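You operate a simulated robot arm through the tools that you are given. There is no shell and no other tool. Be economical: measure what you need, move in short steps, check, and stop when the job is done.

The job below is to be done with a simulated two-armed robot. You get a single attempt, and the scene is never put back.

TASK
Clean the ink smudge off the planning table with eraser and cleaner.
Fine: use the wooden eraser and the cleaner tub; put the eraser back and press the tub's lid on again. What is to be rubbed or washed off counts as gone when no trace of it is left.

It is judged by the outcome, as a careful person would: the job done as asked, and still so three seconds after it is handed in. It fails if anything else is knocked over, pushed out of place, dropped, spilled or broken. Lids that push on must go on centred and level and be pressed home; caps that screw on are set level and turned clockwise until they are tight.

THE ROBOT
Two 7-joint arms with two-finger parallel grippers on one trunk that stands fixed in place. Base frame: the origin is at the foot of the trunk, x ahead of it, y to its left, z up. Lengths are in cm, angles in rad, forces in N, time in s.
The left shoulder is at [5, 17.7, 110.4], the right one opposite. With the tool pointing down near the work surface each hand reaches from about 22 to 70 cm from the base axis, measured 20 degrees to its own side. Payload 3.43 kg a hand.
The TCP of each hand is the grasp point between the finger pads, 3.4 cm short of the fingertips. In the tool frame z runs along the fingers and y along their closing line. The gripper opens to 12.8 cm. The fingers are 2.4 cm wide and 1.2 cm thick; the gripper's body (4.8 by 13 cm) begins 9.6 cm behind the TCP.
Orientation is told as [roll, pitch, yaw] about the base's x, y, z axes, in that order, counted from this pose: with the fingers straight down and closing along the base's y, the tool's x points along the base's -x, its y along +y and its z along -z.

THE INTERFACE
- The arms move only by the tool send_rows. It takes "left_commands", "right_commands" or both (then of equal length, played together; a hand with none holds still); each is a list that holds one entry, the list of rows, each a list of 7 numbers: the shift along the base's x, y, z in cm, then the turn, a rotation vector about the base's x, y, z in rad, then the opening, from 0 (shut) to 1 (fully open). In form: [[[dx, dy, dz, ax, ay, az, fingers], ...]]. A call has 1 to 8 rows; each row shifts and turns the commanded pose from where the row before left it. Rows are played at 5 a second. More than 5 cm and 0.15 rad between two rows, or a gripper value outside its range, and nothing of the call is played. A pose out of reach is approached as far as the arm can. The call stops where the force on the tool passes 40 N (or 10 N more than at its start, if that is more) or the arm is blocked; 0.2 s more then pass. Each finger travels about 10.8 cm/s and halts on what it meets, pressing with about 40 N; the grip force reading is that of the motor and also rises with nothing between the fingers. The clock runs only during rows and for 0.2 s after the last one: add rows that do not move to give the fingers time. It gives the time, the measured TCP pose, the force on the tool (base axes), the opening and the grip force at its end, in the units of the frame above (readings bear some noise), with the torque about the TCP (base axes, N m) and any sound that the robot's microphone picked up, and new pictures: "pictures" is both (left out), scene, wrist or none (wrist: the cameras of the hands that moved).
- Cameras (640 x 400 px; columns grow to the right, rows downward): "scene" is now at [14.06, 5.8, 127.48]; the picture's right is [0.63, -0.78, 0.00], its down [-0.38, -0.30, -0.87] and it looks along [0.68, 0.55, -0.49] (base axes); focal length 314 px, centre (320, 200). "left" rides on the left gripper at [7.6, 1.1, -16] in its tool frame; the picture's right is [-0.15, 0.99, 0.00], its down [-0.88, -0.13, -0.46] and it looks along [-0.45, -0.07, 0.89] (tool axes); focal length 234 px, centre (320, 200). "right" rides on the right gripper at [7.6, -1.1, -16] in its tool frame; the picture's right is [0.15, 0.99, 0.00], its down [-0.88, 0.13, -0.46] and it looks along [-0.45, 0.07, 0.89] (tool axes); focal length 234 px, centre (320, 200). There is no depth. A picture from a camera that has moved, and an enlarged one, comes with that camera's place and axes in the base frame and with its lens.
- raise_lower(by): slides the trunk up (or, below 0, down) by that many cm; the arms and the scene camera ride with it, the base frame stays. It gives what a move gives, with no picture.
- aim_head(pan, tilt): turns the head with the scene camera to pan (to the left, within 1.396 rad either way) and tilt (down, from -0.506 to 1.204), counted from straight ahead of the robot. It gives what a move gives, and a new picture of the scene camera.
- zoom(camera, box): a new picture of the part [left, top, right, bottom] of that camera's present view, enlarged. The clock stands still meanwhile.
- sign_off(): hands the job in; it is judged then, once.

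Go step by step. Nothing tells you positions but the pictures and the camera data: compare them with the known pose of the tool, close in by small moves and look again before you grip or let go. The budget is 120 turns and 200 pictures, counting those below and the enlarged ones. Unless the task says otherwise, let go and move clear before handing in, and close with one line.

The tools are called after "Request:" as a command line: name --argument value ..., lists and objects as JSON in quotes. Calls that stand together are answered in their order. send_rows: Moves the arms, as the interface text tells. Its arguments: {"type":"object","properties":{"left_commands":{"type":"array"},"right_commands":{"type":"array"},"pictures":{"type":"string","enum":["both","scene","wrist","none"]}},"required":[]} The other tools are called the same way: raise_lower (by) slides the trunk up or down; aim_head (pan, tilt) turns the head that bears the scene camera; zoom (camera, box) takes an enlarged picture of a part of a camera's view; sign_off () hands the job in.

At the start:

```text
time_s: 0.0
left_tool_pos: [21.5, 30.35, 114.7]
left_ee_rot: [-0.003, -0.002, 0.001]
left_wrist_force: [0.2, 0.5, 0.2]
left_moment: [0.01, 0.0, -0.07]
left_width: 12.8
left_grasp_force: 0.0
right_tool_pos: [43.72, 5.54, 105.55]
right_ee_rot: [0.0, -0.001, 0.0]
right_wrist_force: [0.1, -0.5, 0.0]
right_moment: [0.0, 0.02, -0.03]
right_width: 12.79
right_grasp_force: 0.1
trunk travel left (down, up): [-27.5, 12.6]
head pan, tilt: [0.677, 0.506]
```

scene: 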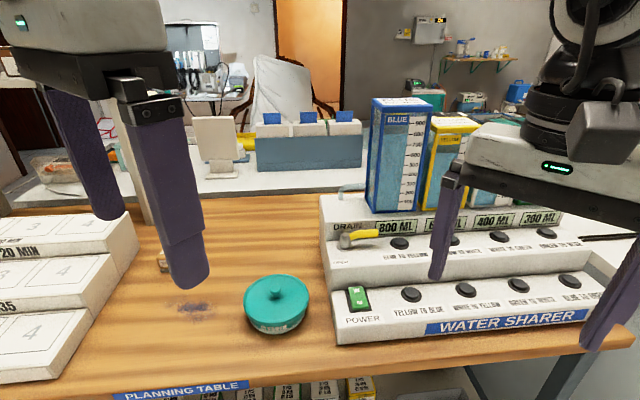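
right: 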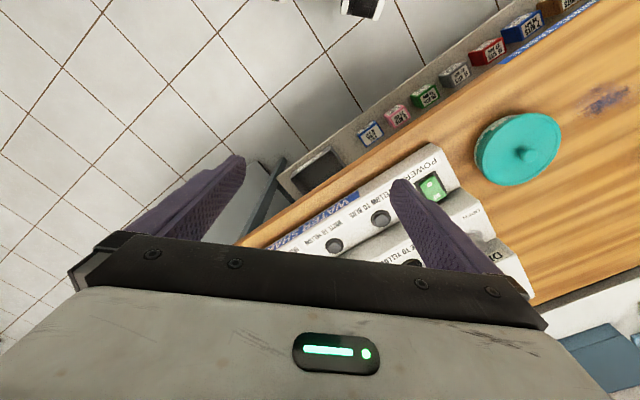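
left: 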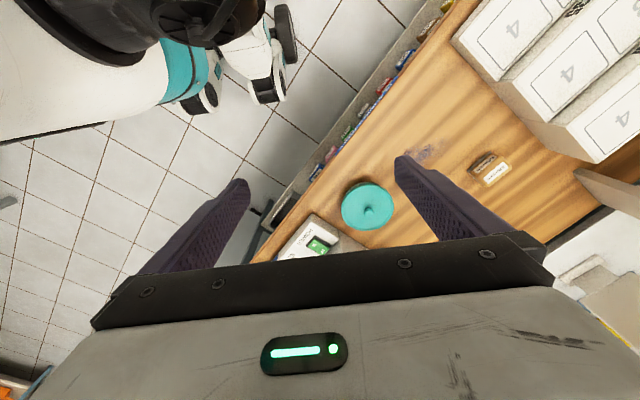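

I see the teal tub on the table, a dark smudge beside it, and a small wooden thing (probably the eraser) behind the left fingers. I'll look closer.

Request:
zoom --camera "left" --box '[320, 100, 560, 250]'

Request:
zoom --camera "scene" --box '[140, 220, 340, 345]'

```text
2.67 times, centred on (440, 175) of left
camera zoom: at [14.03, 31.46, 130.74], right [0.15, 0.99, 0.0], down [0.88, -0.13, 0.46], along [0.45, -0.07, -0.89], focal length 624 px, centre (0, 267)
```

zoom: 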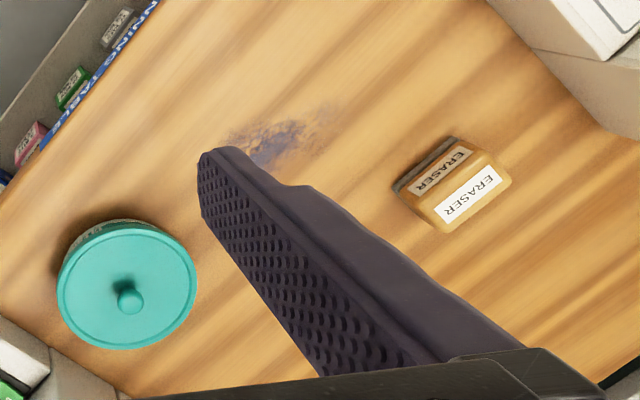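

```text
3.20 times, centred on (240, 282) of scene
camera zoom: at [14.06, 5.8, 127.48], right [0.63, -0.78, 0.0], down [-0.38, -0.3, -0.87], along [0.68, 0.55, -0.49], focal length 1005 px, centre (576, -64)
```

zoom: 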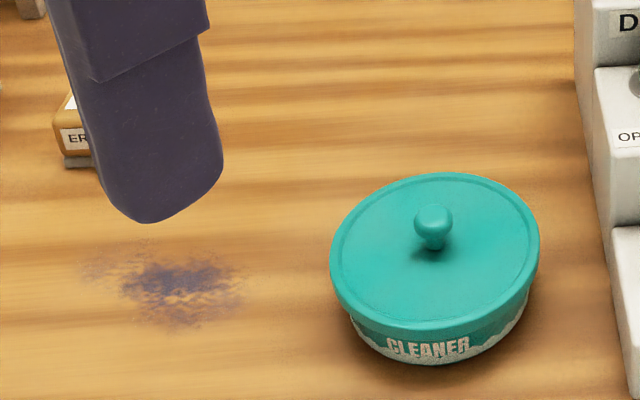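

The knob is near (41, 38, 86), the smudge near (33, 54, 76), and the eraser near (39, 69, 78). I'll bring the left hand over the eraser for a better look.

Request:
send_rows --left_commands '[[[2, 4.5, 0, 0, 0, 0, 1], [2, 4.5, 0, 0, 0, 0, 1], [2, 4.5, -1, 0, 0, 0, 1], [2, 4.5, -1, 0, 0, 0, 1], [2, 4.5, -1, 0, 0, 0, 1], [2, 4.5, -1, 0, 0, 0, 1], [2, 3, -1, 0, 0, 0, 1], [0, 0, 0, 0, 0, 0, 1]]]'

```text
refused: row 3 steps farther than a row can; nothing moved
```

Request:
send_rows --left_commands '[[[2, 4.4, 0, 0, 0, 0, 1], [2, 4.4, 0, 0, 0, 0, 1], [2, 4.4, -1, 0, 0, 0, 1], [2, 4.4, -1, 0, 0, 0, 1], [2, 4.4, -1, 0, 0, 0, 1], [2, 4.4, -1, 0, 0, 0, 1], [2, 4, -1, 0, 0, 0, 1], [0, 0, 0, 0, 0, 0, 1]]]'

```text
time_s: 1.8
left_tool_pos: [31.33, 52.29, 108.76]
left_ee_rot: [-0.002, -0.002, 0.004]
left_wrist_force: [0.8, -0.5, 0.3]
left_moment: [-0.02, -0.01, -0.01]
left_width: 12.8
left_grasp_force: 0.0
left hand out of reach, approached as far as the arm can: row 5, 6, 7
right_tool_pos: [43.75, 5.61, 105.64]
right_ee_rot: [0.001, 0.0, -0.001]
right_wrist_force: [-0.6, -0.2, -1.7]
right_moment: [-0.01, -0.01, 0.01]
right_width: 12.81
right_grasp_force: 0.2
trunk travel left (down, up): [-27.5, 12.6]
head pan, tilt: [0.677, 0.506]
camera scene: at [14.06, 5.82, 127.48], right [0.63, -0.78, 0.0], down [-0.38, -0.3, -0.87], along [0.68, 0.55, -0.49], focal length 314 px, centre (320, 200)
camera left: at [23.88, 53.43, 124.8], right [0.14, 0.99, 0.0], down [0.88, -0.13, 0.46], along [0.45, -0.07, -0.89], focal length 234 px, centre (320, 200)
```

scene: 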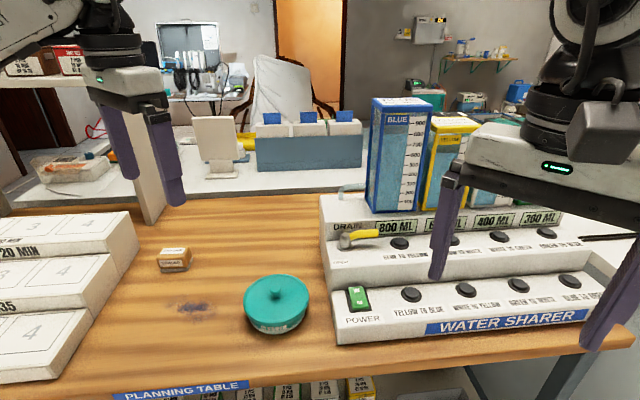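
left: 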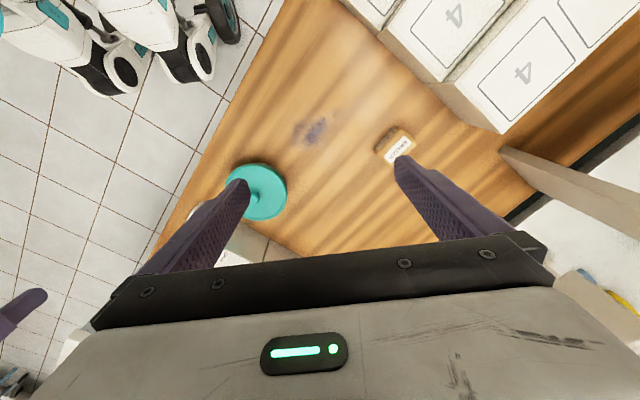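

The left arm is at its limit at this height, so I'll lift the right hand clear and lower the trunk to gain reach.

Request:
send_rows --right_commands '[[[-3, 0, 4, 0, 0, 0, 1], [-3, 0, 4, 0, 0, 0, 1], [-3, 0, 4, 0, 0, 0, 1]]]' --pictures "none"

Request:
raise_lower --by -12

Request:
send_rows --left_commands '[[[0, 0, 0, 0, 0, 0, 1], [1, 3, 0, 0, 0, 0, 1]]]'

```text
time_s: 2.6
left_tool_pos: [31.38, 52.4, 108.78]
left_ee_rot: [0.0, -0.004, 0.005]
left_wrist_force: [-0.6, 0.1, -0.3]
left_moment: [-0.02, -0.01, -0.01]
left_width: 12.85
left_grasp_force: 0.1
right_tool_pos: [34.78, 5.63, 117.28]
right_ee_rot: [0.0, 0.001, 0.0]
right_wrist_force: [-0.2, -0.6, -0.5]
right_moment: [-0.04, 0.0, -0.01]
right_width: 12.78
right_grasp_force: 0.1
trunk travel left (down, up): [-27.5, 12.6]
head pan, tilt: [0.677, 0.506]
```

```text
time_s: 4.1
left_tool_pos: [31.41, 52.37, 96.86]
left_ee_rot: [-0.001, -0.001, 0.004]
left_wrist_force: [0.1, 0.7, 0.1]
left_moment: [-0.01, -0.04, -0.01]
left_width: 12.79
left_grasp_force: 0.1
right_tool_pos: [34.92, 5.59, 105.29]
right_ee_rot: [-0.001, 0.0, -0.002]
right_wrist_force: [0.3, 0.1, -0.6]
right_moment: [0.0, 0.03, -0.01]
right_width: 12.79
right_grasp_force: 0.0
trunk travel left (down, up): [-15.5, 24.6]
head pan, tilt: [0.677, 0.506]
```

```text
time_s: 4.7
left_tool_pos: [31.35, 52.3, 96.83]
left_ee_rot: [-0.002, 0.0, 0.003]
left_wrist_force: [-0.3, 0.1, -0.7]
left_moment: [0.01, -0.02, -0.03]
left_width: 12.8
left_grasp_force: 0.1
left hand out of reach, approached as far as the arm can: row 2
right_tool_pos: [34.87, 5.67, 105.37]
right_ee_rot: [0.001, -0.001, 0.0]
right_wrist_force: [0.7, 0.0, -0.2]
right_moment: [-0.05, 0.01, -0.02]
right_width: 12.78
right_grasp_force: 0.1
trunk travel left (down, up): [-15.5, 24.6]
head pan, tilt: [0.677, 0.506]
camera scene: at [14.06, 5.8, 115.48], right [0.63, -0.78, 0.0], down [-0.38, -0.3, -0.87], along [0.68, 0.55, -0.49], focal length 314 px, centre (320, 200)
camera left: at [23.87, 53.4, 112.82], right [0.14, 0.99, 0.0], down [0.88, -0.13, 0.46], along [0.45, -0.07, -0.89], focal length 234 px, centre (320, 200)
```

scene: 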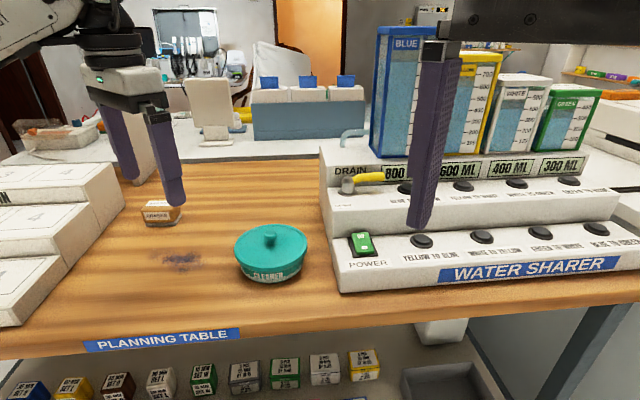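
left: 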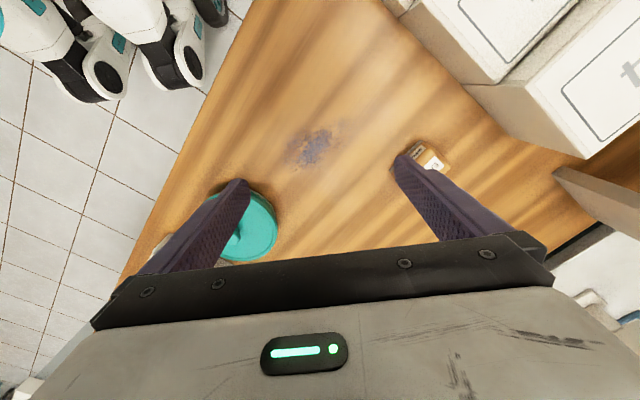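

From the two heights the table top is at z≈81, the smudge near (31.4, 50.3) and the eraser near (35, 65). The wrist must be nearer shoulder height, so I'll lower the hand and raise the trunk again.

Request:
raise_lower --by 10

Request:
send_rows --left_commands '[[[0, 0, -4, 0, 0, 0, 1], [0, 0, -4, 0, 0, 0, 1], [0, 0, -4, 0, 0, 0, 1], [0, 0, -2, 0, 0, 0, 1]]]'

```text
time_s: 6.0
left_tool_pos: [31.46, 52.43, 106.79]
left_ee_rot: [-0.003, -0.003, 0.003]
left_wrist_force: [0.6, 0.0, -0.2]
left_moment: [0.02, -0.01, 0.0]
left_width: 12.78
left_grasp_force: 0.0
right_tool_pos: [34.74, 5.54, 115.35]
right_ee_rot: [-0.001, 0.0, 0.0]
right_wrist_force: [0.3, 0.4, 0.3]
right_moment: [-0.02, -0.03, 0.0]
right_width: 12.81
right_grasp_force: 0.0
trunk travel left (down, up): [-25.5, 14.6]
head pan, tilt: [0.677, 0.506]
```

```text
time_s: 7.0
left_tool_pos: [31.24, 52.2, 92.89]
left_ee_rot: [-0.002, -0.004, 0.003]
left_wrist_force: [1.1, 0.5, -0.8]
left_moment: [-0.01, 0.03, -0.01]
left_width: 12.83
left_grasp_force: 0.0
right_tool_pos: [34.78, 5.59, 115.2]
right_ee_rot: [-0.001, 0.001, 0.0]
right_wrist_force: [0.5, 0.2, 0.3]
right_moment: [-0.02, 0.0, 0.01]
right_width: 12.8
right_grasp_force: 0.1
trunk travel left (down, up): [-25.5, 14.6]
head pan, tilt: [0.677, 0.506]
camera scene: at [14.06, 5.82, 125.48], right [0.63, -0.78, 0.0], down [-0.38, -0.3, -0.87], along [0.68, 0.55, -0.49], focal length 314 px, centre (320, 200)
camera left: at [23.77, 53.26, 108.97], right [0.14, 0.99, 0.0], down [0.88, -0.13, 0.46], along [0.45, -0.07, -0.89], focal length 234 px, centre (320, 200)
```

scene: 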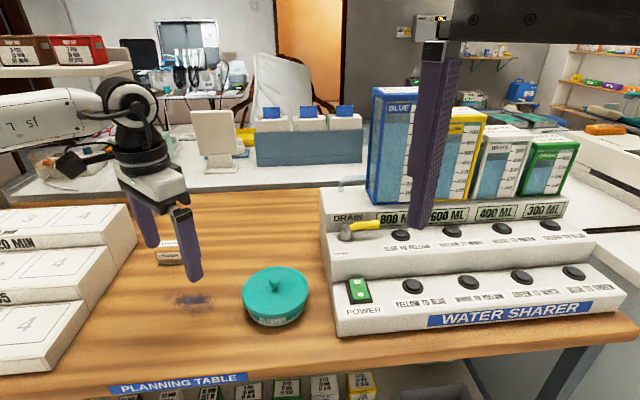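
left: 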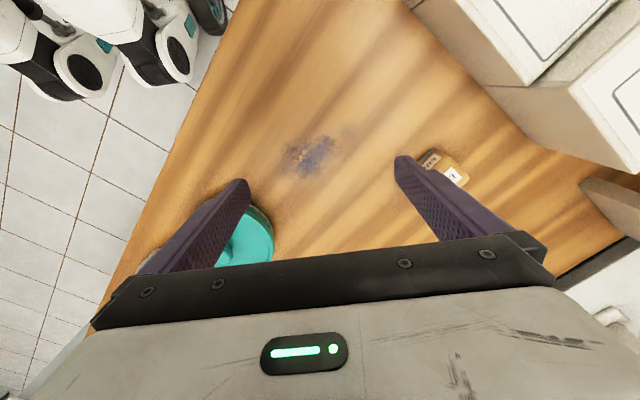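

The table height is confirmed, and the eraser is at about (34.8, 66.3). I'll move the left hand over it.

Request:
send_rows --left_commands '[[[0, 4, 1, 0, 0, 0, 1], [0.5, 4, 1, 0, 0, 0, 1], [0.5, 4, 0, 0, 0, 0, 1], [0, 1, 0, 0, 0, 0, 1], [0, 0, 0, 0, 0, 0, 1]]]' --pictures "wrist"

```text
time_s: 8.2
left_tool_pos: [30.8, 52.9, 92.83]
left_ee_rot: [-0.01, -0.005, 0.018]
left_wrist_force: [-0.3, 0.0, 0.2]
left_moment: [-0.04, 0.03, 0.01]
left_width: 12.79
left_grasp_force: 0.1
left hand out of reach, approached as far as the arm can: row 1, 2, 3, 4
right_tool_pos: [34.91, 5.61, 115.27]
right_ee_rot: [0.0, 0.001, -0.001]
right_wrist_force: [-0.5, 0.2, -0.7]
right_moment: [0.01, -0.01, -0.01]
right_width: 12.79
right_grasp_force: 0.0
trunk travel left (down, up): [-25.5, 14.6]
head pan, tilt: [0.677, 0.506]
camera left: at [23.18, 53.99, 108.76], right [0.13, 0.99, -0.01], down [0.88, -0.11, 0.46], along [0.46, -0.07, -0.89], focal length 234 px, centre (320, 200)
```

left: 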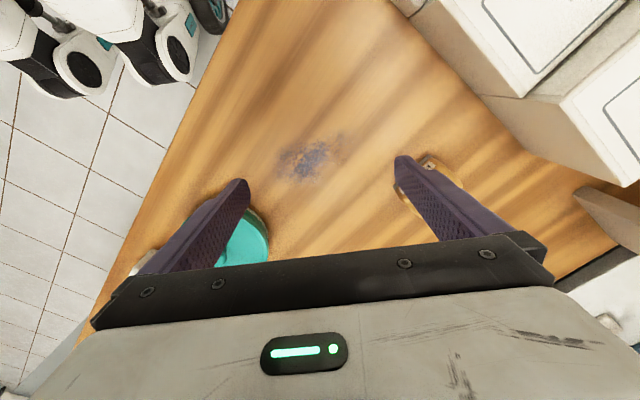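

It stops well short of full extension, so the wrist yaw is probably the limit. I'll turn the hand about vertical.

Request:
send_rows --left_commands '[[[0, 0, 0, 0, 0, 0.14, 1], [0, 0, 0, 0, 0, 0.14, 1], [0, 0, 0, 0, 0, 0.14, 1], [0, 0, 0, 0, 0, 0.14, 1]]]' --pictures "wrist"

```text
time_s: 9.2
left_tool_pos: [31.37, 53.22, 92.63]
left_ee_rot: [-0.001, -0.003, 0.565]
left_wrist_force: [0.3, 0.8, 0.4]
left_moment: [0.01, -0.03, -0.03]
left_width: 12.81
left_grasp_force: 0.1
right_tool_pos: [34.7, 5.59, 115.28]
right_ee_rot: [0.0, 0.0, 0.0]
right_wrist_force: [0.3, -0.8, 0.5]
right_moment: [0.0, 0.02, -0.01]
right_width: 12.81
right_grasp_force: 0.1
trunk travel left (down, up): [-25.5, 14.6]
head pan, tilt: [0.677, 0.506]
camera left: at [24.36, 50.07, 108.65], right [-0.41, 0.91, 0.0], down [0.81, 0.36, 0.46], along [0.42, 0.18, -0.89], focal length 234 px, centre (320, 200)
```

left: 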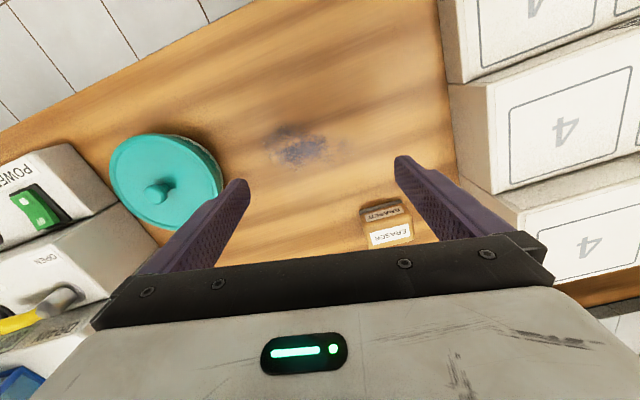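

With the turn, the commanded pose follows well and the fingers line up with the eraser's long axis. Eraser at ≈(35.8, 64.6). Moving over it.

Request:
send_rows --left_commands '[[[1.1, 3, 0, 0, 0, 0, 1], [1.1, 3, 0, 0, 0, 0, 1], [1.1, 3, 0, 0, 0, 0, 1], [1, 2.4, 0, 0, 0, 0, 1], [0, 0, 0, 0, 0, 0, 1]]]'

```text
time_s: 10.4
left_tool_pos: [35.61, 64.62, 92.54]
left_ee_rot: [-0.001, -0.001, 0.563]
left_wrist_force: [0.6, 0.0, 0.8]
left_moment: [0.02, 0.01, 0.02]
left_width: 12.82
left_grasp_force: 0.1
right_tool_pos: [34.88, 5.72, 115.34]
right_ee_rot: [-0.001, 0.0, 0.002]
right_wrist_force: [0.1, 0.4, 0.3]
right_moment: [0.02, -0.02, 0.0]
right_width: 12.82
right_grasp_force: 0.1
trunk travel left (down, up): [-25.5, 14.6]
head pan, tilt: [0.677, 0.506]
camera scene: at [14.05, 5.8, 125.49], right [0.63, -0.78, 0.0], down [-0.38, -0.3, -0.87], along [0.68, 0.55, -0.49], focal length 314 px, centre (320, 200)
camera left: at [28.71, 61.46, 108.46], right [-0.4, 0.91, 0.0], down [0.81, 0.36, 0.46], along [0.42, 0.18, -0.89], focal length 234 px, centre (320, 200)
```

scene: 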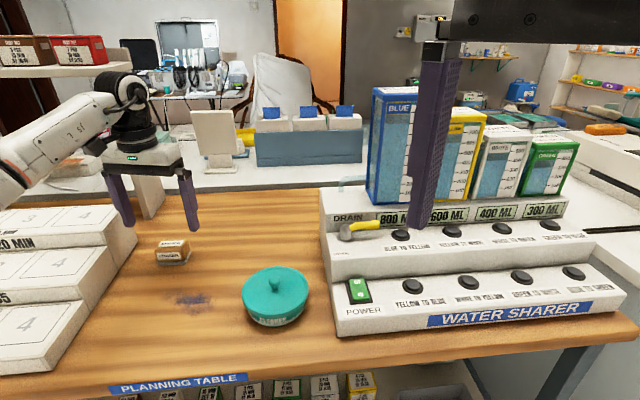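
left: 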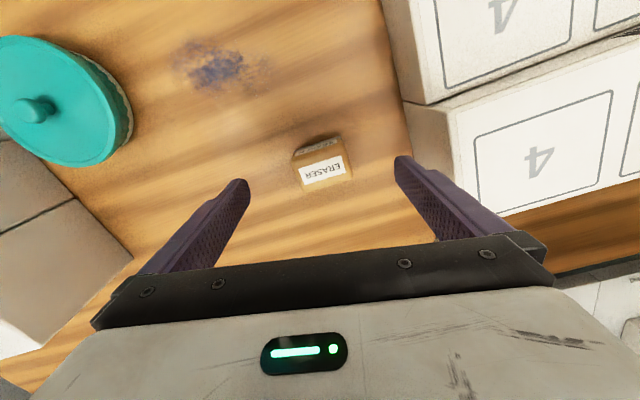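

The hand is above the eraser; I'll zoom to get its size and orientation.

Request:
zoom --camera "left" --box '[260, 120, 400, 210]'

Request:
zoom --camera "scene" --box '[120, 220, 220, 282]'

```text
4.44 times, centred on (330, 165) of left
camera zoom: at [28.71, 61.46, 108.46], right [-0.4, 0.91, 0.0], down [0.81, 0.36, 0.46], along [0.42, 0.18, -0.89], focal length 1041 px, centre (276, 356)
```

zoom: 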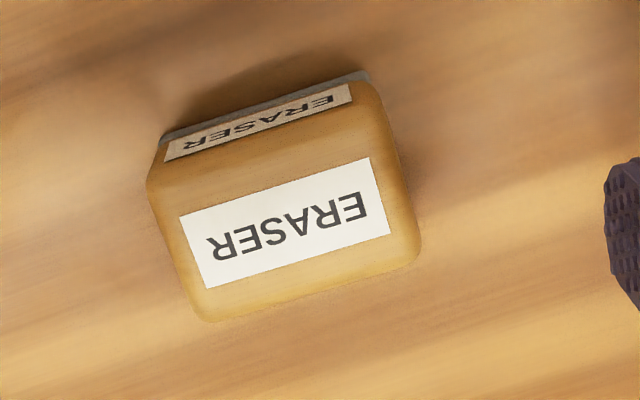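

```text
6.40 times, centred on (170, 251) of scene
camera zoom: at [14.05, 5.8, 125.49], right [0.63, -0.78, 0.0], down [-0.38, -0.3, -0.87], along [0.68, 0.55, -0.49], focal length 2009 px, centre (1280, -126)
```

zoom: 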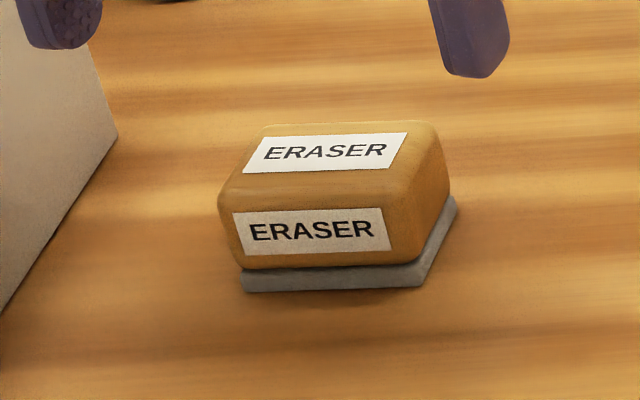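

The eraser is about 6×4×3.3 cm at yaw ≈0.73, its top at about (36.5, 65.1, 84). I'll align and come down partway.

Request:
send_rows --left_commands '[[[0.5, 0.2, 0, 0, 0, 0.085, 0.85], [0.45, 0.2, 0, 0, 0, 0.085, 0.8], [0, 0, -2, 0, 0, 0, 0.8], [0, 0, -1.5, 0, 0, 0, 0.8], [0, 0, 0, 0, 0, 0, 0.8]]]' --pictures "both"

Request:
zoom --camera "scene" --box '[120, 200, 232, 270]'

```text
time_s: 11.6
left_tool_pos: [36.58, 65.14, 89.0]
left_ee_rot: [-0.002, 0.0, 0.732]
left_wrist_force: [-0.3, -0.2, 0.3]
left_moment: [0.01, 0.03, 0.0]
left_width: 10.22
left_grasp_force: 0.1
right_tool_pos: [34.82, 5.57, 115.23]
right_ee_rot: [-0.001, 0.002, -0.001]
right_wrist_force: [0.4, -0.8, -0.8]
right_moment: [0.0, 0.04, 0.01]
right_width: 12.79
right_grasp_force: 0.0
trunk travel left (down, up): [-25.5, 14.6]
head pan, tilt: [0.677, 0.506]
camera scene: at [14.05, 5.8, 125.48], right [0.63, -0.78, 0.0], down [-0.38, -0.3, -0.87], along [0.68, 0.55, -0.49], focal length 314 px, centre (320, 200)
camera left: at [30.23, 60.79, 105.06], right [-0.55, 0.83, 0.0], down [0.74, 0.49, 0.46], along [0.38, 0.25, -0.89], focal length 234 px, centre (320, 200)
```

scene: 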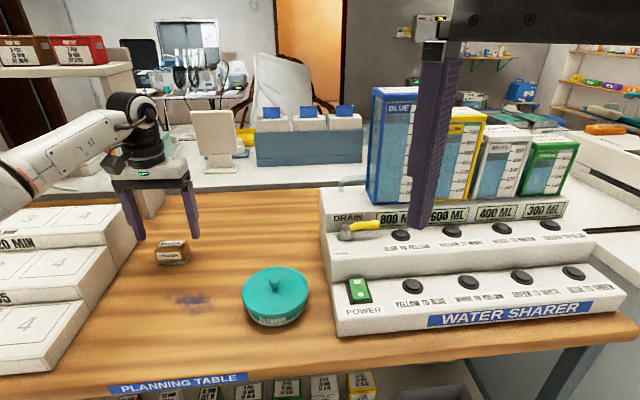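
left: 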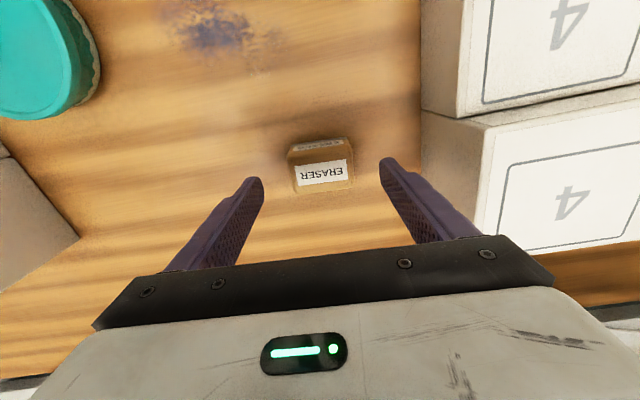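

```text
5.71 times, centred on (176, 235) of scene
camera zoom: at [14.05, 5.8, 125.48], right [0.63, -0.78, 0.0], down [-0.38, -0.3, -0.87], along [0.68, 0.55, -0.49], focal length 1794 px, centre (1143, 0)
```

zoom: 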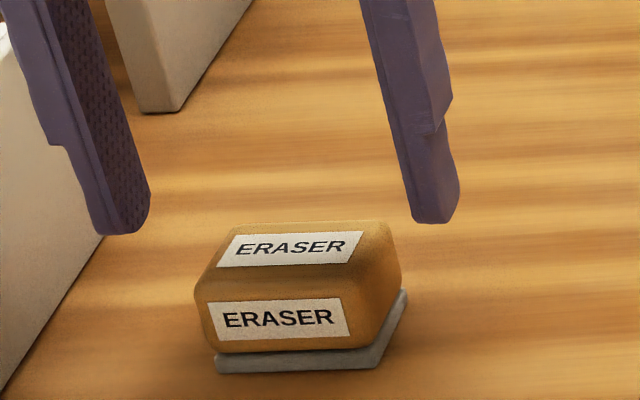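

Alignment matches. I'll lower and grip.

Request:
send_rows --left_commands '[[[0, 0, -2, 0, 0, 0, 0.75], [0, 0, -1.5, 0, 0, 0, 0.75], [0, 0, 0, 0, 0, 0, 0.75]]]' --pictures "wrist"

Request:
zoom --camera "scene" --box '[120, 210, 232, 280]'

```text
time_s: 12.4
left_tool_pos: [36.68, 65.0, 85.79]
left_ee_rot: [-0.002, -0.002, 0.733]
left_wrist_force: [0.4, 0.2, 0.0]
left_moment: [0.01, 0.03, -0.01]
left_width: 9.57
left_grasp_force: 0.0
right_tool_pos: [34.8, 5.6, 115.19]
right_ee_rot: [0.001, 0.002, -0.001]
right_wrist_force: [-1.1, -0.3, 0.3]
right_moment: [-0.04, 0.01, 0.0]
right_width: 12.82
right_grasp_force: 0.1
trunk travel left (down, up): [-25.5, 14.6]
head pan, tilt: [0.677, 0.506]
camera left: at [30.33, 60.7, 101.71], right [-0.55, 0.83, 0.0], down [0.74, 0.49, 0.46], along [0.38, 0.25, -0.89], focal length 234 px, centre (320, 200)
```

left: 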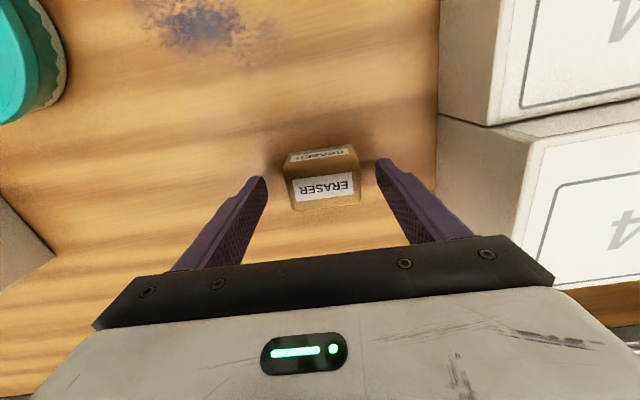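

```text
5.71 times, centred on (176, 245) of scene
camera zoom: at [14.05, 5.8, 125.48], right [0.63, -0.78, 0.0], down [-0.38, -0.3, -0.87], along [0.68, 0.55, -0.49], focal length 1794 px, centre (1143, -57)
```

zoom: 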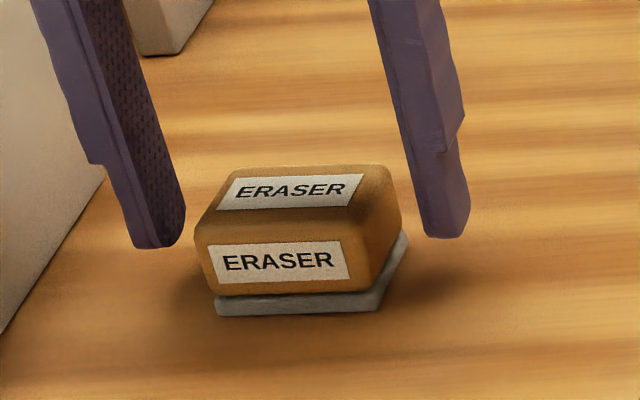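

Well centred; I'll nudge slightly, drop 0.5 and close.

Request:
send_rows --left_commands '[[[0.2, 0.1, -0.5, 0, 0, 0, 0.75], [0, 0, 0, 0, 0, 0, 0.4], [0, 0, 0, 0, 0, 0, 0.4], [0, 0, 0, 0, 0, 0, 0.4], [0, 0, 0, 0, 0, 0, 0.4]]]' --pictures "wrist"

Request:
zoom --camera "scene" --box '[120, 210, 232, 280]'

```text
time_s: 13.6
left_tool_pos: [36.95, 65.22, 85.09]
left_ee_rot: [-0.001, -0.001, 0.733]
left_wrist_force: [-0.4, 0.0, 0.9]
left_moment: [-0.04, 0.01, 0.0]
left_width: 6.13
left_grasp_force: 40.5
right_tool_pos: [34.87, 5.53, 115.2]
right_ee_rot: [0.0, 0.0, 0.0]
right_wrist_force: [0.0, 0.5, -0.7]
right_moment: [-0.02, 0.02, -0.01]
right_width: 12.81
right_grasp_force: 0.0
trunk travel left (down, up): [-25.5, 14.6]
head pan, tilt: [0.677, 0.506]
camera left: at [30.62, 60.83, 101.12], right [-0.55, 0.83, 0.0], down [0.74, 0.49, 0.46], along [0.38, 0.25, -0.89], focal length 234 px, centre (320, 200)
```

left: 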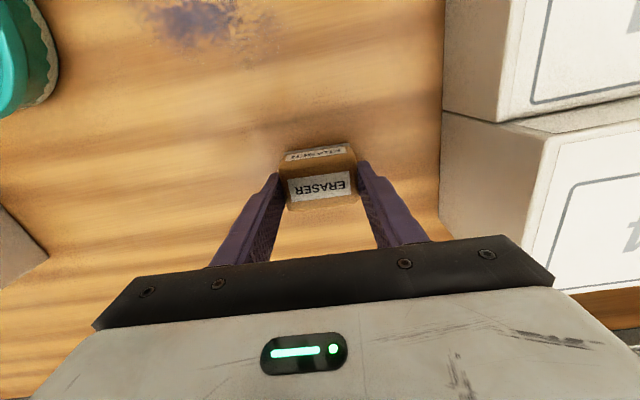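

```text
5.71 times, centred on (176, 245) of scene
camera zoom: at [14.06, 5.81, 125.48], right [0.63, -0.78, 0.0], down [-0.38, -0.3, -0.87], along [0.68, 0.55, -0.49], focal length 1794 px, centre (1143, -57)
```

zoom: 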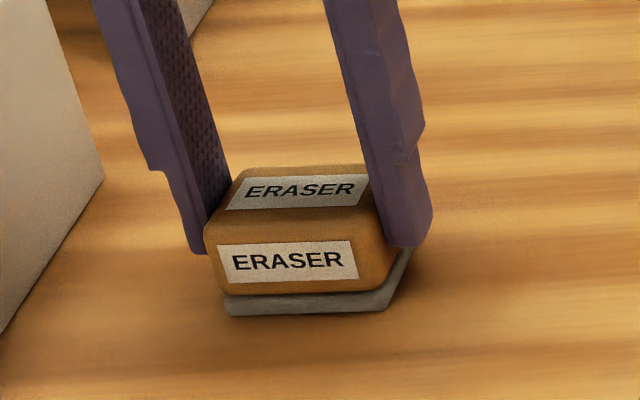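

The eraser is grippable with the left hand, but the tub (≈(41, 38)) looks beyond the right hand's reach tool-down, so the left will do the lid first. I'll release the eraser in place, rise, and go look at the tub.

Request:
send_rows --left_commands '[[[0, 0, 0, 0, 0, 0, 0.7], [0, 0, 0, 0, 0, 0, 0.7], [0, 0, 3, 0, 0, 0, 0.7], [0, 0, 4, 0, 0, 0, 0.7], [0, 0, 4, 0, 0, 0, 0.7], [0.5, -4, 1, 0, 0, -0.1, 0.7], [0.5, -4.5, 0, 0, 0, -0.1, 0.7], [0, -4.5, 0, 0, 0, -0.1, 0.7]]]' --pictures "none"

Request:
send_rows --left_commands '[[[0, -4.5, 0, 0, 0, -0.1, 0.7], [0, -4.5, 0, 0, 0, -0.1, 0.7], [0, -4.5, 0, 0, 0, -0.1, 0.7], [0, 0, 0, 0, 0, 0, 0.7]]]' --pictures "both"

```text
time_s: 15.4
left_tool_pos: [38.01, 52.24, 97.26]
left_ee_rot: [-0.001, 0.0, 0.432]
left_wrist_force: [-0.9, 0.7, 0.3]
left_moment: [-0.03, -0.02, 0.0]
left_width: 8.95
left_grasp_force: 0.0
right_tool_pos: [34.89, 5.57, 115.34]
right_ee_rot: [-0.001, 0.0, 0.0]
right_wrist_force: [0.5, -0.4, 0.2]
right_moment: [0.02, -0.01, 0.0]
right_width: 12.78
right_grasp_force: 0.1
trunk travel left (down, up): [-25.5, 14.6]
head pan, tilt: [0.677, 0.506]
```

```text
time_s: 16.4
left_tool_pos: [37.82, 38.6, 97.27]
left_ee_rot: [-0.002, -0.003, 0.133]
left_wrist_force: [-0.6, 0.1, -0.4]
left_moment: [-0.02, 0.0, 0.01]
left_width: 8.95
left_grasp_force: 0.1
right_tool_pos: [34.81, 5.52, 115.35]
right_ee_rot: [-0.001, 0.0, 0.0]
right_wrist_force: [-1.3, 1.0, 0.1]
right_moment: [-0.01, 0.02, 0.01]
right_width: 12.79
right_grasp_force: 0.1
trunk travel left (down, up): [-25.5, 14.6]
head pan, tilt: [0.677, 0.506]
camera scene: at [14.06, 5.8, 125.48], right [0.63, -0.78, 0.0], down [-0.38, -0.3, -0.87], along [0.68, 0.55, -0.49], focal length 314 px, centre (320, 200)
camera left: at [30.25, 38.53, 113.25], right [0.01, 1.0, 0.0], down [0.89, -0.01, 0.46], along [0.46, -0.01, -0.89], focal length 234 px, centre (320, 200)
```

scene: 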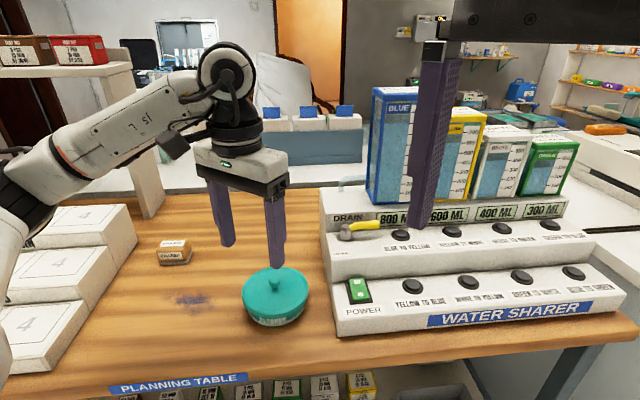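
left: 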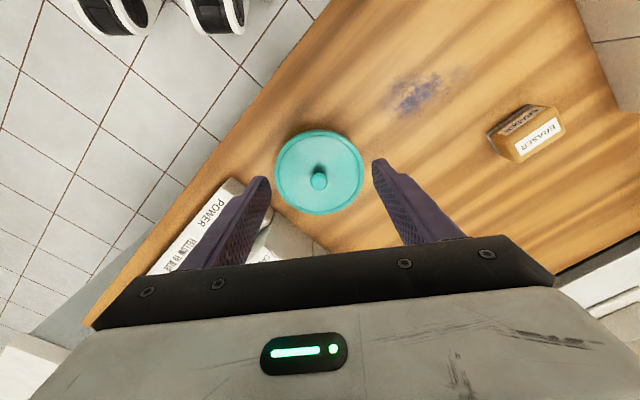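

Knob at ≈(41, 38.3, 86). I'll centre on it with narrower fingers and descend partway.

Request:
send_rows --left_commands '[[[1.6, -0.15, 0, 0, 0, 0, 0.5], [1.6, -0.15, -2, 0, 0, 0, 0.35], [0, 0, -3, 0, 0, 0, 0.35], [0, 0, 0, 0, 0, 0, 0.35]]]' --pictures "wrist"

Request:
zoom --camera "scene" --box '[220, 250, 332, 320]'

Request:
zoom --camera "left" --box '[240, 130, 400, 230]'

```text
time_s: 17.4
left_tool_pos: [40.92, 38.23, 91.9]
left_ee_rot: [-0.002, -0.003, 0.132]
left_wrist_force: [0.5, -0.3, -0.9]
left_moment: [0.02, 0.01, 0.0]
left_width: 4.49
left_grasp_force: 0.0
right_tool_pos: [34.78, 5.65, 115.28]
right_ee_rot: [0.001, -0.001, 0.0]
right_wrist_force: [0.4, -0.2, 0.5]
right_moment: [-0.04, -0.01, 0.01]
right_width: 12.8
right_grasp_force: 0.1
trunk travel left (down, up): [-25.5, 14.6]
head pan, tilt: [0.677, 0.506]
camera left: at [33.42, 38.37, 107.95], right [0.01, 1.0, 0.0], down [0.89, -0.01, 0.46], along [0.46, -0.01, -0.89], focal length 234 px, centre (320, 200)
```

left: 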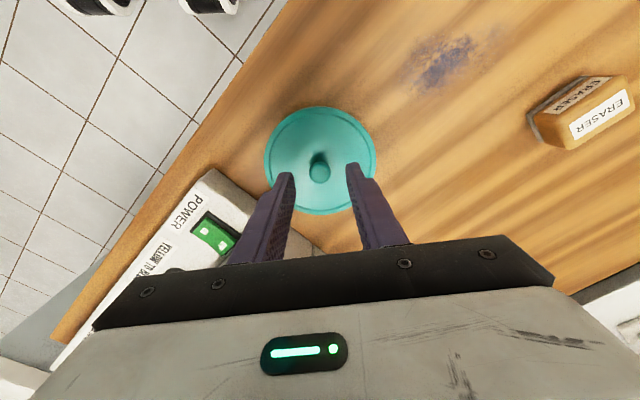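

```text
5.71 times, centred on (276, 285) of scene
camera zoom: at [14.05, 5.8, 125.48], right [0.63, -0.78, 0.0], down [-0.38, -0.3, -0.87], along [0.68, 0.55, -0.49], focal length 1794 px, centre (571, -286)
```

zoom: 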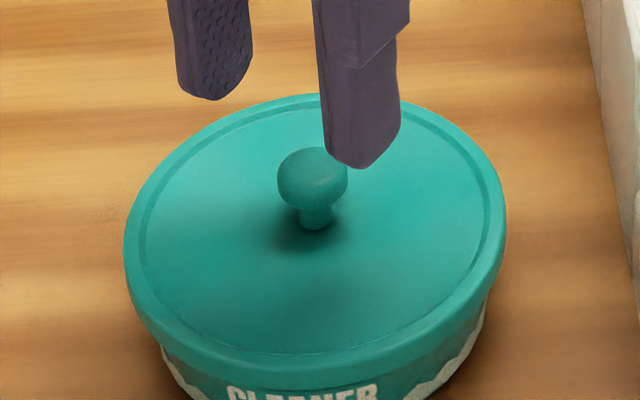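

```text
4.00 times, centred on (320, 180) of left
camera zoom: at [33.42, 38.37, 107.95], right [0.01, 1.0, 0.0], down [0.89, -0.01, 0.46], along [0.46, -0.01, -0.89], focal length 937 px, centre (320, 280)
```

zoom: 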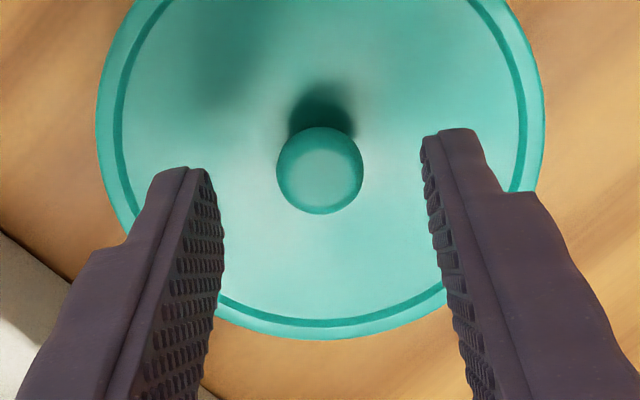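

The knob is a ball on a short stem, centred between the fingers. Lowering 2.8 cm and gripping.

Request:
send_rows --left_commands '[[[0.25, -0.05, -1, 0, 0, 0, 0.35], [0, 0, -1, 0, 0, 0, 0.35], [0, 0, -0.8, 0, 0, 0, 0.35], [0, 0, 0, 0, 0, 0, 0.35]]]' --pictures "none"

Request:
zoom --camera "scene" --box '[220, 250, 332, 320]'

Request:
zoom --camera "left" --box '[240, 130, 400, 230]'

```text
time_s: 18.4
left_tool_pos: [41.32, 38.36, 89.33]
left_ee_rot: [-0.001, -0.003, 0.134]
left_wrist_force: [-0.1, 0.6, -0.3]
left_moment: [0.01, 0.02, 0.0]
left_width: 4.47
left_grasp_force: 0.0
right_tool_pos: [34.74, 5.54, 115.23]
right_ee_rot: [0.001, 0.0, 0.0]
right_wrist_force: [0.4, -0.4, 1.1]
right_moment: [0.0, 0.01, 0.0]
right_width: 12.81
right_grasp_force: 0.1
trunk travel left (down, up): [-25.5, 14.6]
head pan, tilt: [0.677, 0.506]
```

```text
5.71 times, centred on (276, 285) of scene
camera zoom: at [14.06, 5.8, 125.48], right [0.63, -0.78, 0.0], down [-0.38, -0.3, -0.87], along [0.68, 0.55, -0.49], focal length 1794 px, centre (571, -286)
```

zoom: 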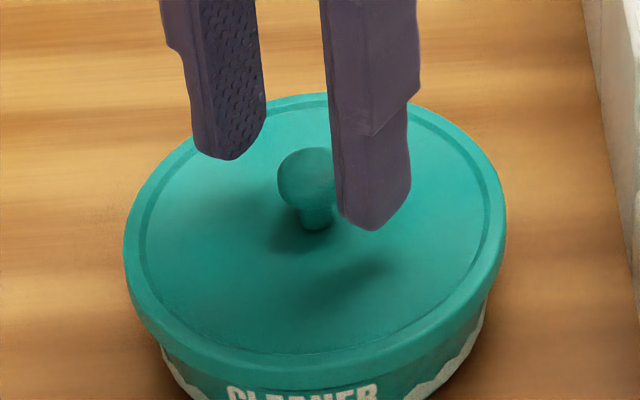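

```text
4.00 times, centred on (320, 180) of left
camera zoom: at [33.68, 38.35, 105.33], right [0.01, 1.0, 0.0], down [0.89, -0.01, 0.46], along [0.46, -0.01, -0.89], focal length 937 px, centre (320, 280)
```

zoom: 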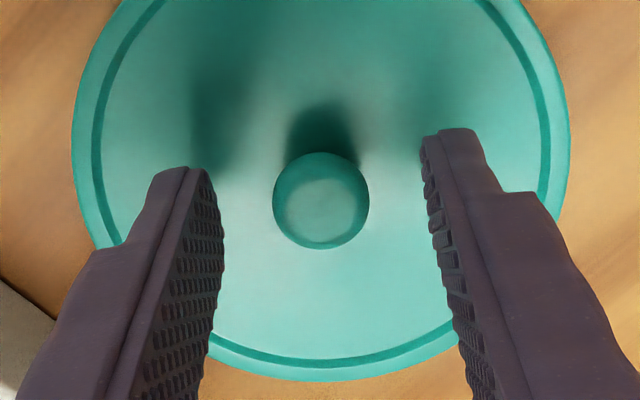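

Nearly there; I'll nudge (+0.25, −0.2), lower 0.7 more, and close on the ball.

Request:
send_rows --left_commands '[[[0.25, -0.2, -0.4, 0, 0, 0, 0.35], [0, 0, -0.3, 0, 0, 0, 0.35], [0, 0, 0, 0, 0, 0, 0.25], [0, 0, 0, 0, 0, 0, 0.05], [0, 0, 0, 0, 0, 0, 0.05], [0, 0, 0, 0, 0, 0, 0.05]]]' --pictures "none"

Request:
zoom --camera "scene" --box '[220, 250, 332, 320]'

```text
time_s: 19.8
left_tool_pos: [41.54, 38.09, 88.72]
left_ee_rot: [-0.002, -0.002, 0.133]
left_wrist_force: [0.6, -0.2, 0.6]
left_moment: [0.0, 0.04, -0.02]
left_width: 1.14
left_grasp_force: 39.7
right_tool_pos: [34.82, 5.63, 115.22]
right_ee_rot: [-0.001, 0.0, -0.001]
right_wrist_force: [0.3, 0.3, 0.1]
right_moment: [-0.03, 0.0, 0.0]
right_width: 12.8
right_grasp_force: 0.1
trunk travel left (down, up): [-25.5, 14.6]
head pan, tilt: [0.677, 0.506]
heard: snap
```

```text
5.71 times, centred on (276, 285) of scene
camera zoom: at [14.06, 5.8, 125.48], right [0.63, -0.78, 0.0], down [-0.38, -0.3, -0.87], along [0.68, 0.55, -0.49], focal length 1794 px, centre (571, -286)
```

zoom: 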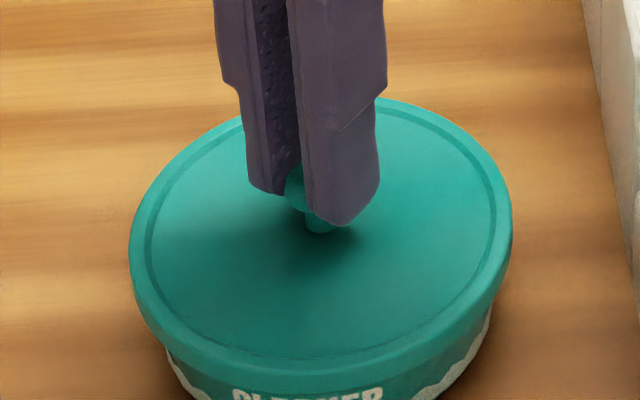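

There was a snap and the width is only 1.1 cm, so the fingers may be off the ball's middle. Checking from the wrist camera.

Request:
zoom --camera "left" --box '[240, 130, 400, 230]'

Request:
zoom --camera "scene" --box '[250, 265, 300, 296]'

```text
4.00 times, centred on (320, 180) of left
camera zoom: at [33.94, 38.1, 104.65], right [0.01, 1.0, 0.0], down [0.89, -0.01, 0.46], along [0.46, -0.01, -0.89], focal length 937 px, centre (320, 280)
```

zoom: 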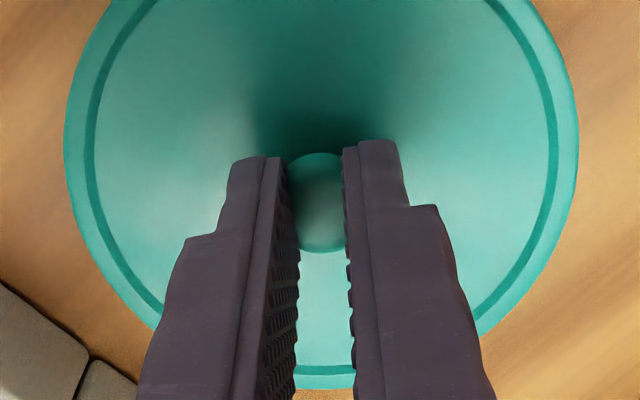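

```text
12.80 times, centred on (275, 280) of scene
camera zoom: at [14.06, 5.8, 125.48], right [0.63, -0.78, 0.0], down [-0.38, -0.3, -0.87], along [0.68, 0.55, -0.49], focal length 4019 px, centre (896, -830)
```

zoom: 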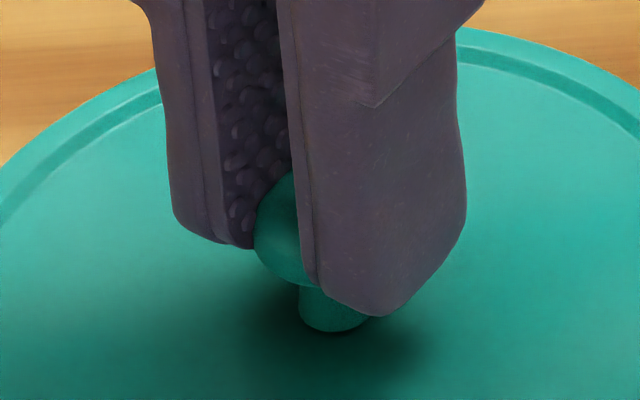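

The fingertips are on the ball's upper cap – it sits lower than I took it. I'll open, go down 1.2 and forward 0.4, and check.

Request:
send_rows --left_commands '[[[0, 0, 0, 0, 0, 0, 0.3], [0, 0, 0, 0, 0, 0, 0.3], [0.4, 0, -0.6, 0, 0, 0, 0.3], [0, 0, -0.6, 0, 0, 0, 0.3], [0, 0, 0, 0, 0, 0, 0.3]]]' --pictures "none"

Request:
zoom --camera "left" --box '[240, 130, 400, 230]'

Request:
zoom --camera "scene" --box '[236, 260, 316, 310]'

```text
time_s: 21.0
left_tool_pos: [41.95, 38.14, 87.53]
left_ee_rot: [-0.003, -0.005, 0.131]
left_wrist_force: [0.1, 1.2, 7.2]
left_moment: [0.07, 0.03, 0.0]
left_width: 3.83
left_grasp_force: 0.1
right_tool_pos: [34.84, 5.67, 115.3]
right_ee_rot: [0.001, 0.002, 0.001]
right_wrist_force: [0.0, 0.4, 0.4]
right_moment: [-0.01, 0.0, -0.01]
right_width: 12.82
right_grasp_force: 0.1
trunk travel left (down, up): [-25.5, 14.6]
head pan, tilt: [0.677, 0.506]
heard: snap
```

```text
4.00 times, centred on (320, 180) of left
camera zoom: at [34.27, 38.1, 103.42], right [0.01, 1.0, 0.0], down [0.89, -0.01, 0.46], along [0.46, -0.01, -0.89], focal length 937 px, centre (320, 280)
```

zoom: 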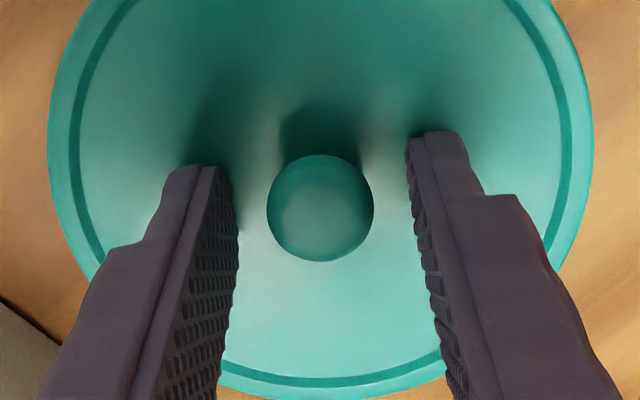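

```text
8.00 times, centred on (276, 285) of scene
camera zoom: at [14.01, 5.77, 125.5], right [0.63, -0.78, 0.0], down [-0.38, -0.3, -0.87], along [0.68, 0.55, -0.48], focal length 2512 px, centre (672, -480)
```

zoom: 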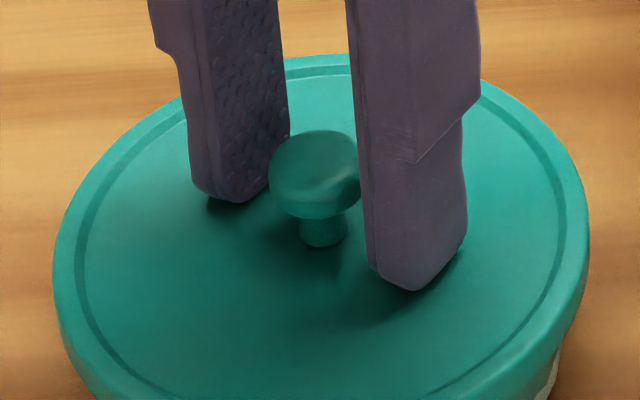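

The tips just touched the lid's surface (7 N) and a second snap suggests the lid got reseated. I'll rise 0.5 and close on the knob.

Request:
send_rows --left_commands '[[[-0.2, 0, 0.5, 0, 0, 0, 0.3], [0, 0, 0, 0, 0, 0, 0.3], [0, 0, 0, 0, 0, 0, 0.15], [0, 0, 0, 0, 0, 0, 0.05], [0, 0, 0, 0, 0, 0, 0.05], [0, 0, 0, 0, 0, 0, 0.05]]]' --pictures "none"

Request:
zoom --camera "left" --box '[240, 130, 400, 230]'

Request:
zoom --camera "scene" --box '[220, 260, 332, 330]'

```text
time_s: 22.4
left_tool_pos: [41.74, 38.22, 87.72]
left_ee_rot: [-0.001, -0.001, 0.133]
left_wrist_force: [0.1, -0.2, 0.6]
left_moment: [0.01, -0.04, 0.01]
left_width: 1.15
left_grasp_force: 40.0
right_tool_pos: [34.78, 5.59, 115.14]
right_ee_rot: [0.0, 0.0, -0.001]
right_wrist_force: [0.3, -0.2, 0.1]
right_moment: [-0.01, -0.01, 0.01]
right_width: 12.79
right_grasp_force: 0.1
trunk travel left (down, up): [-25.5, 14.6]
head pan, tilt: [0.677, 0.506]
heard: snap
```

```text
4.00 times, centred on (320, 180) of left
camera zoom: at [34.12, 38.19, 103.81], right [0.01, 1.0, 0.0], down [0.89, -0.01, 0.46], along [0.46, -0.01, -0.89], focal length 937 px, centre (320, 280)
```

zoom: 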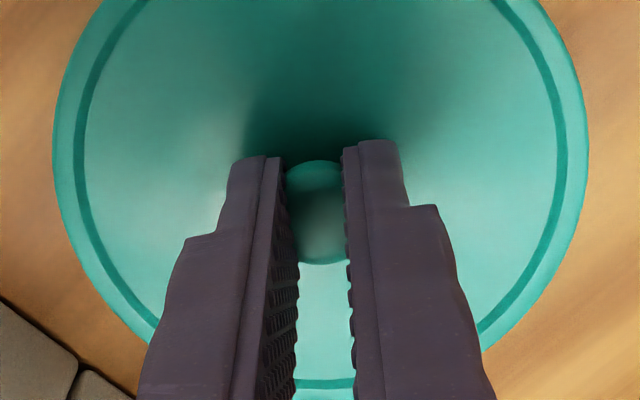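

```text
5.71 times, centred on (276, 295) of scene
camera zoom: at [14.06, 5.8, 125.48], right [0.63, -0.78, 0.0], down [-0.38, -0.3, -0.87], along [0.68, 0.55, -0.49], focal length 1794 px, centre (571, -343)
```

zoom: 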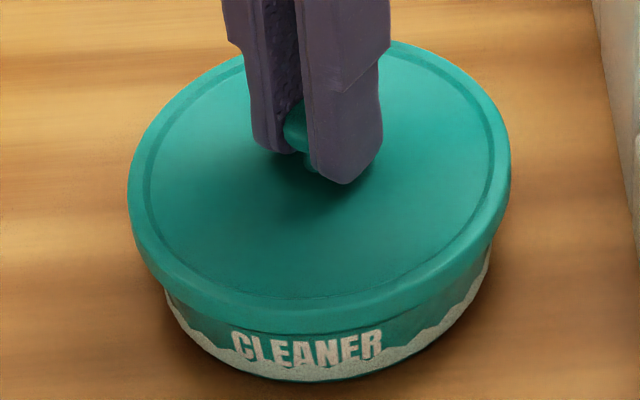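

Same width (1.15) at both heights, so the knob's grip core is that wide and the grip is solid. Lifting slowly.

Request:
send_rows --left_commands '[[[0, 0, 0.3, 0, 0, 0, 0.05], [0, 0, 0.4, 0, 0, 0, 0.05], [0, 0, 0.5, 0, 0, 0, 0.05], [0, 0, 0.8, 0, 0, 0, 0.05], [0, 0, 0, 0, 0, 0, 0.05]]]' --pictures "none"

Request:
zoom --camera "scene" --box '[204, 250, 348, 340]'

```text
time_s: 23.6
left_tool_pos: [41.58, 38.2, 89.83]
left_ee_rot: [-0.002, -0.002, 0.132]
left_wrist_force: [-0.3, 0.3, 0.1]
left_moment: [-0.03, 0.0, -0.01]
left_width: 1.16
left_grasp_force: 39.8
right_tool_pos: [34.82, 5.53, 115.24]
right_ee_rot: [0.0, -0.001, 0.0]
right_wrist_force: [-1.3, -0.3, 0.1]
right_moment: [0.01, 0.02, 0.0]
right_width: 12.78
right_grasp_force: 0.0
trunk travel left (down, up): [-25.5, 14.6]
head pan, tilt: [0.677, 0.506]
```

```text
4.44 times, centred on (276, 295) of scene
camera zoom: at [14.06, 5.81, 125.48], right [0.63, -0.78, 0.0], down [-0.38, -0.3, -0.87], along [0.68, 0.55, -0.49], focal length 1395 px, centre (516, -222)
```

zoom: 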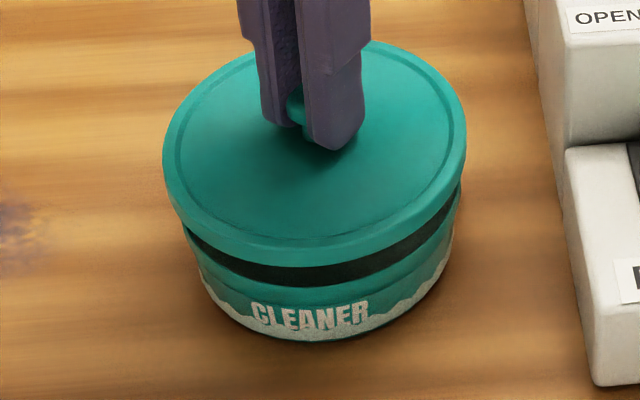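

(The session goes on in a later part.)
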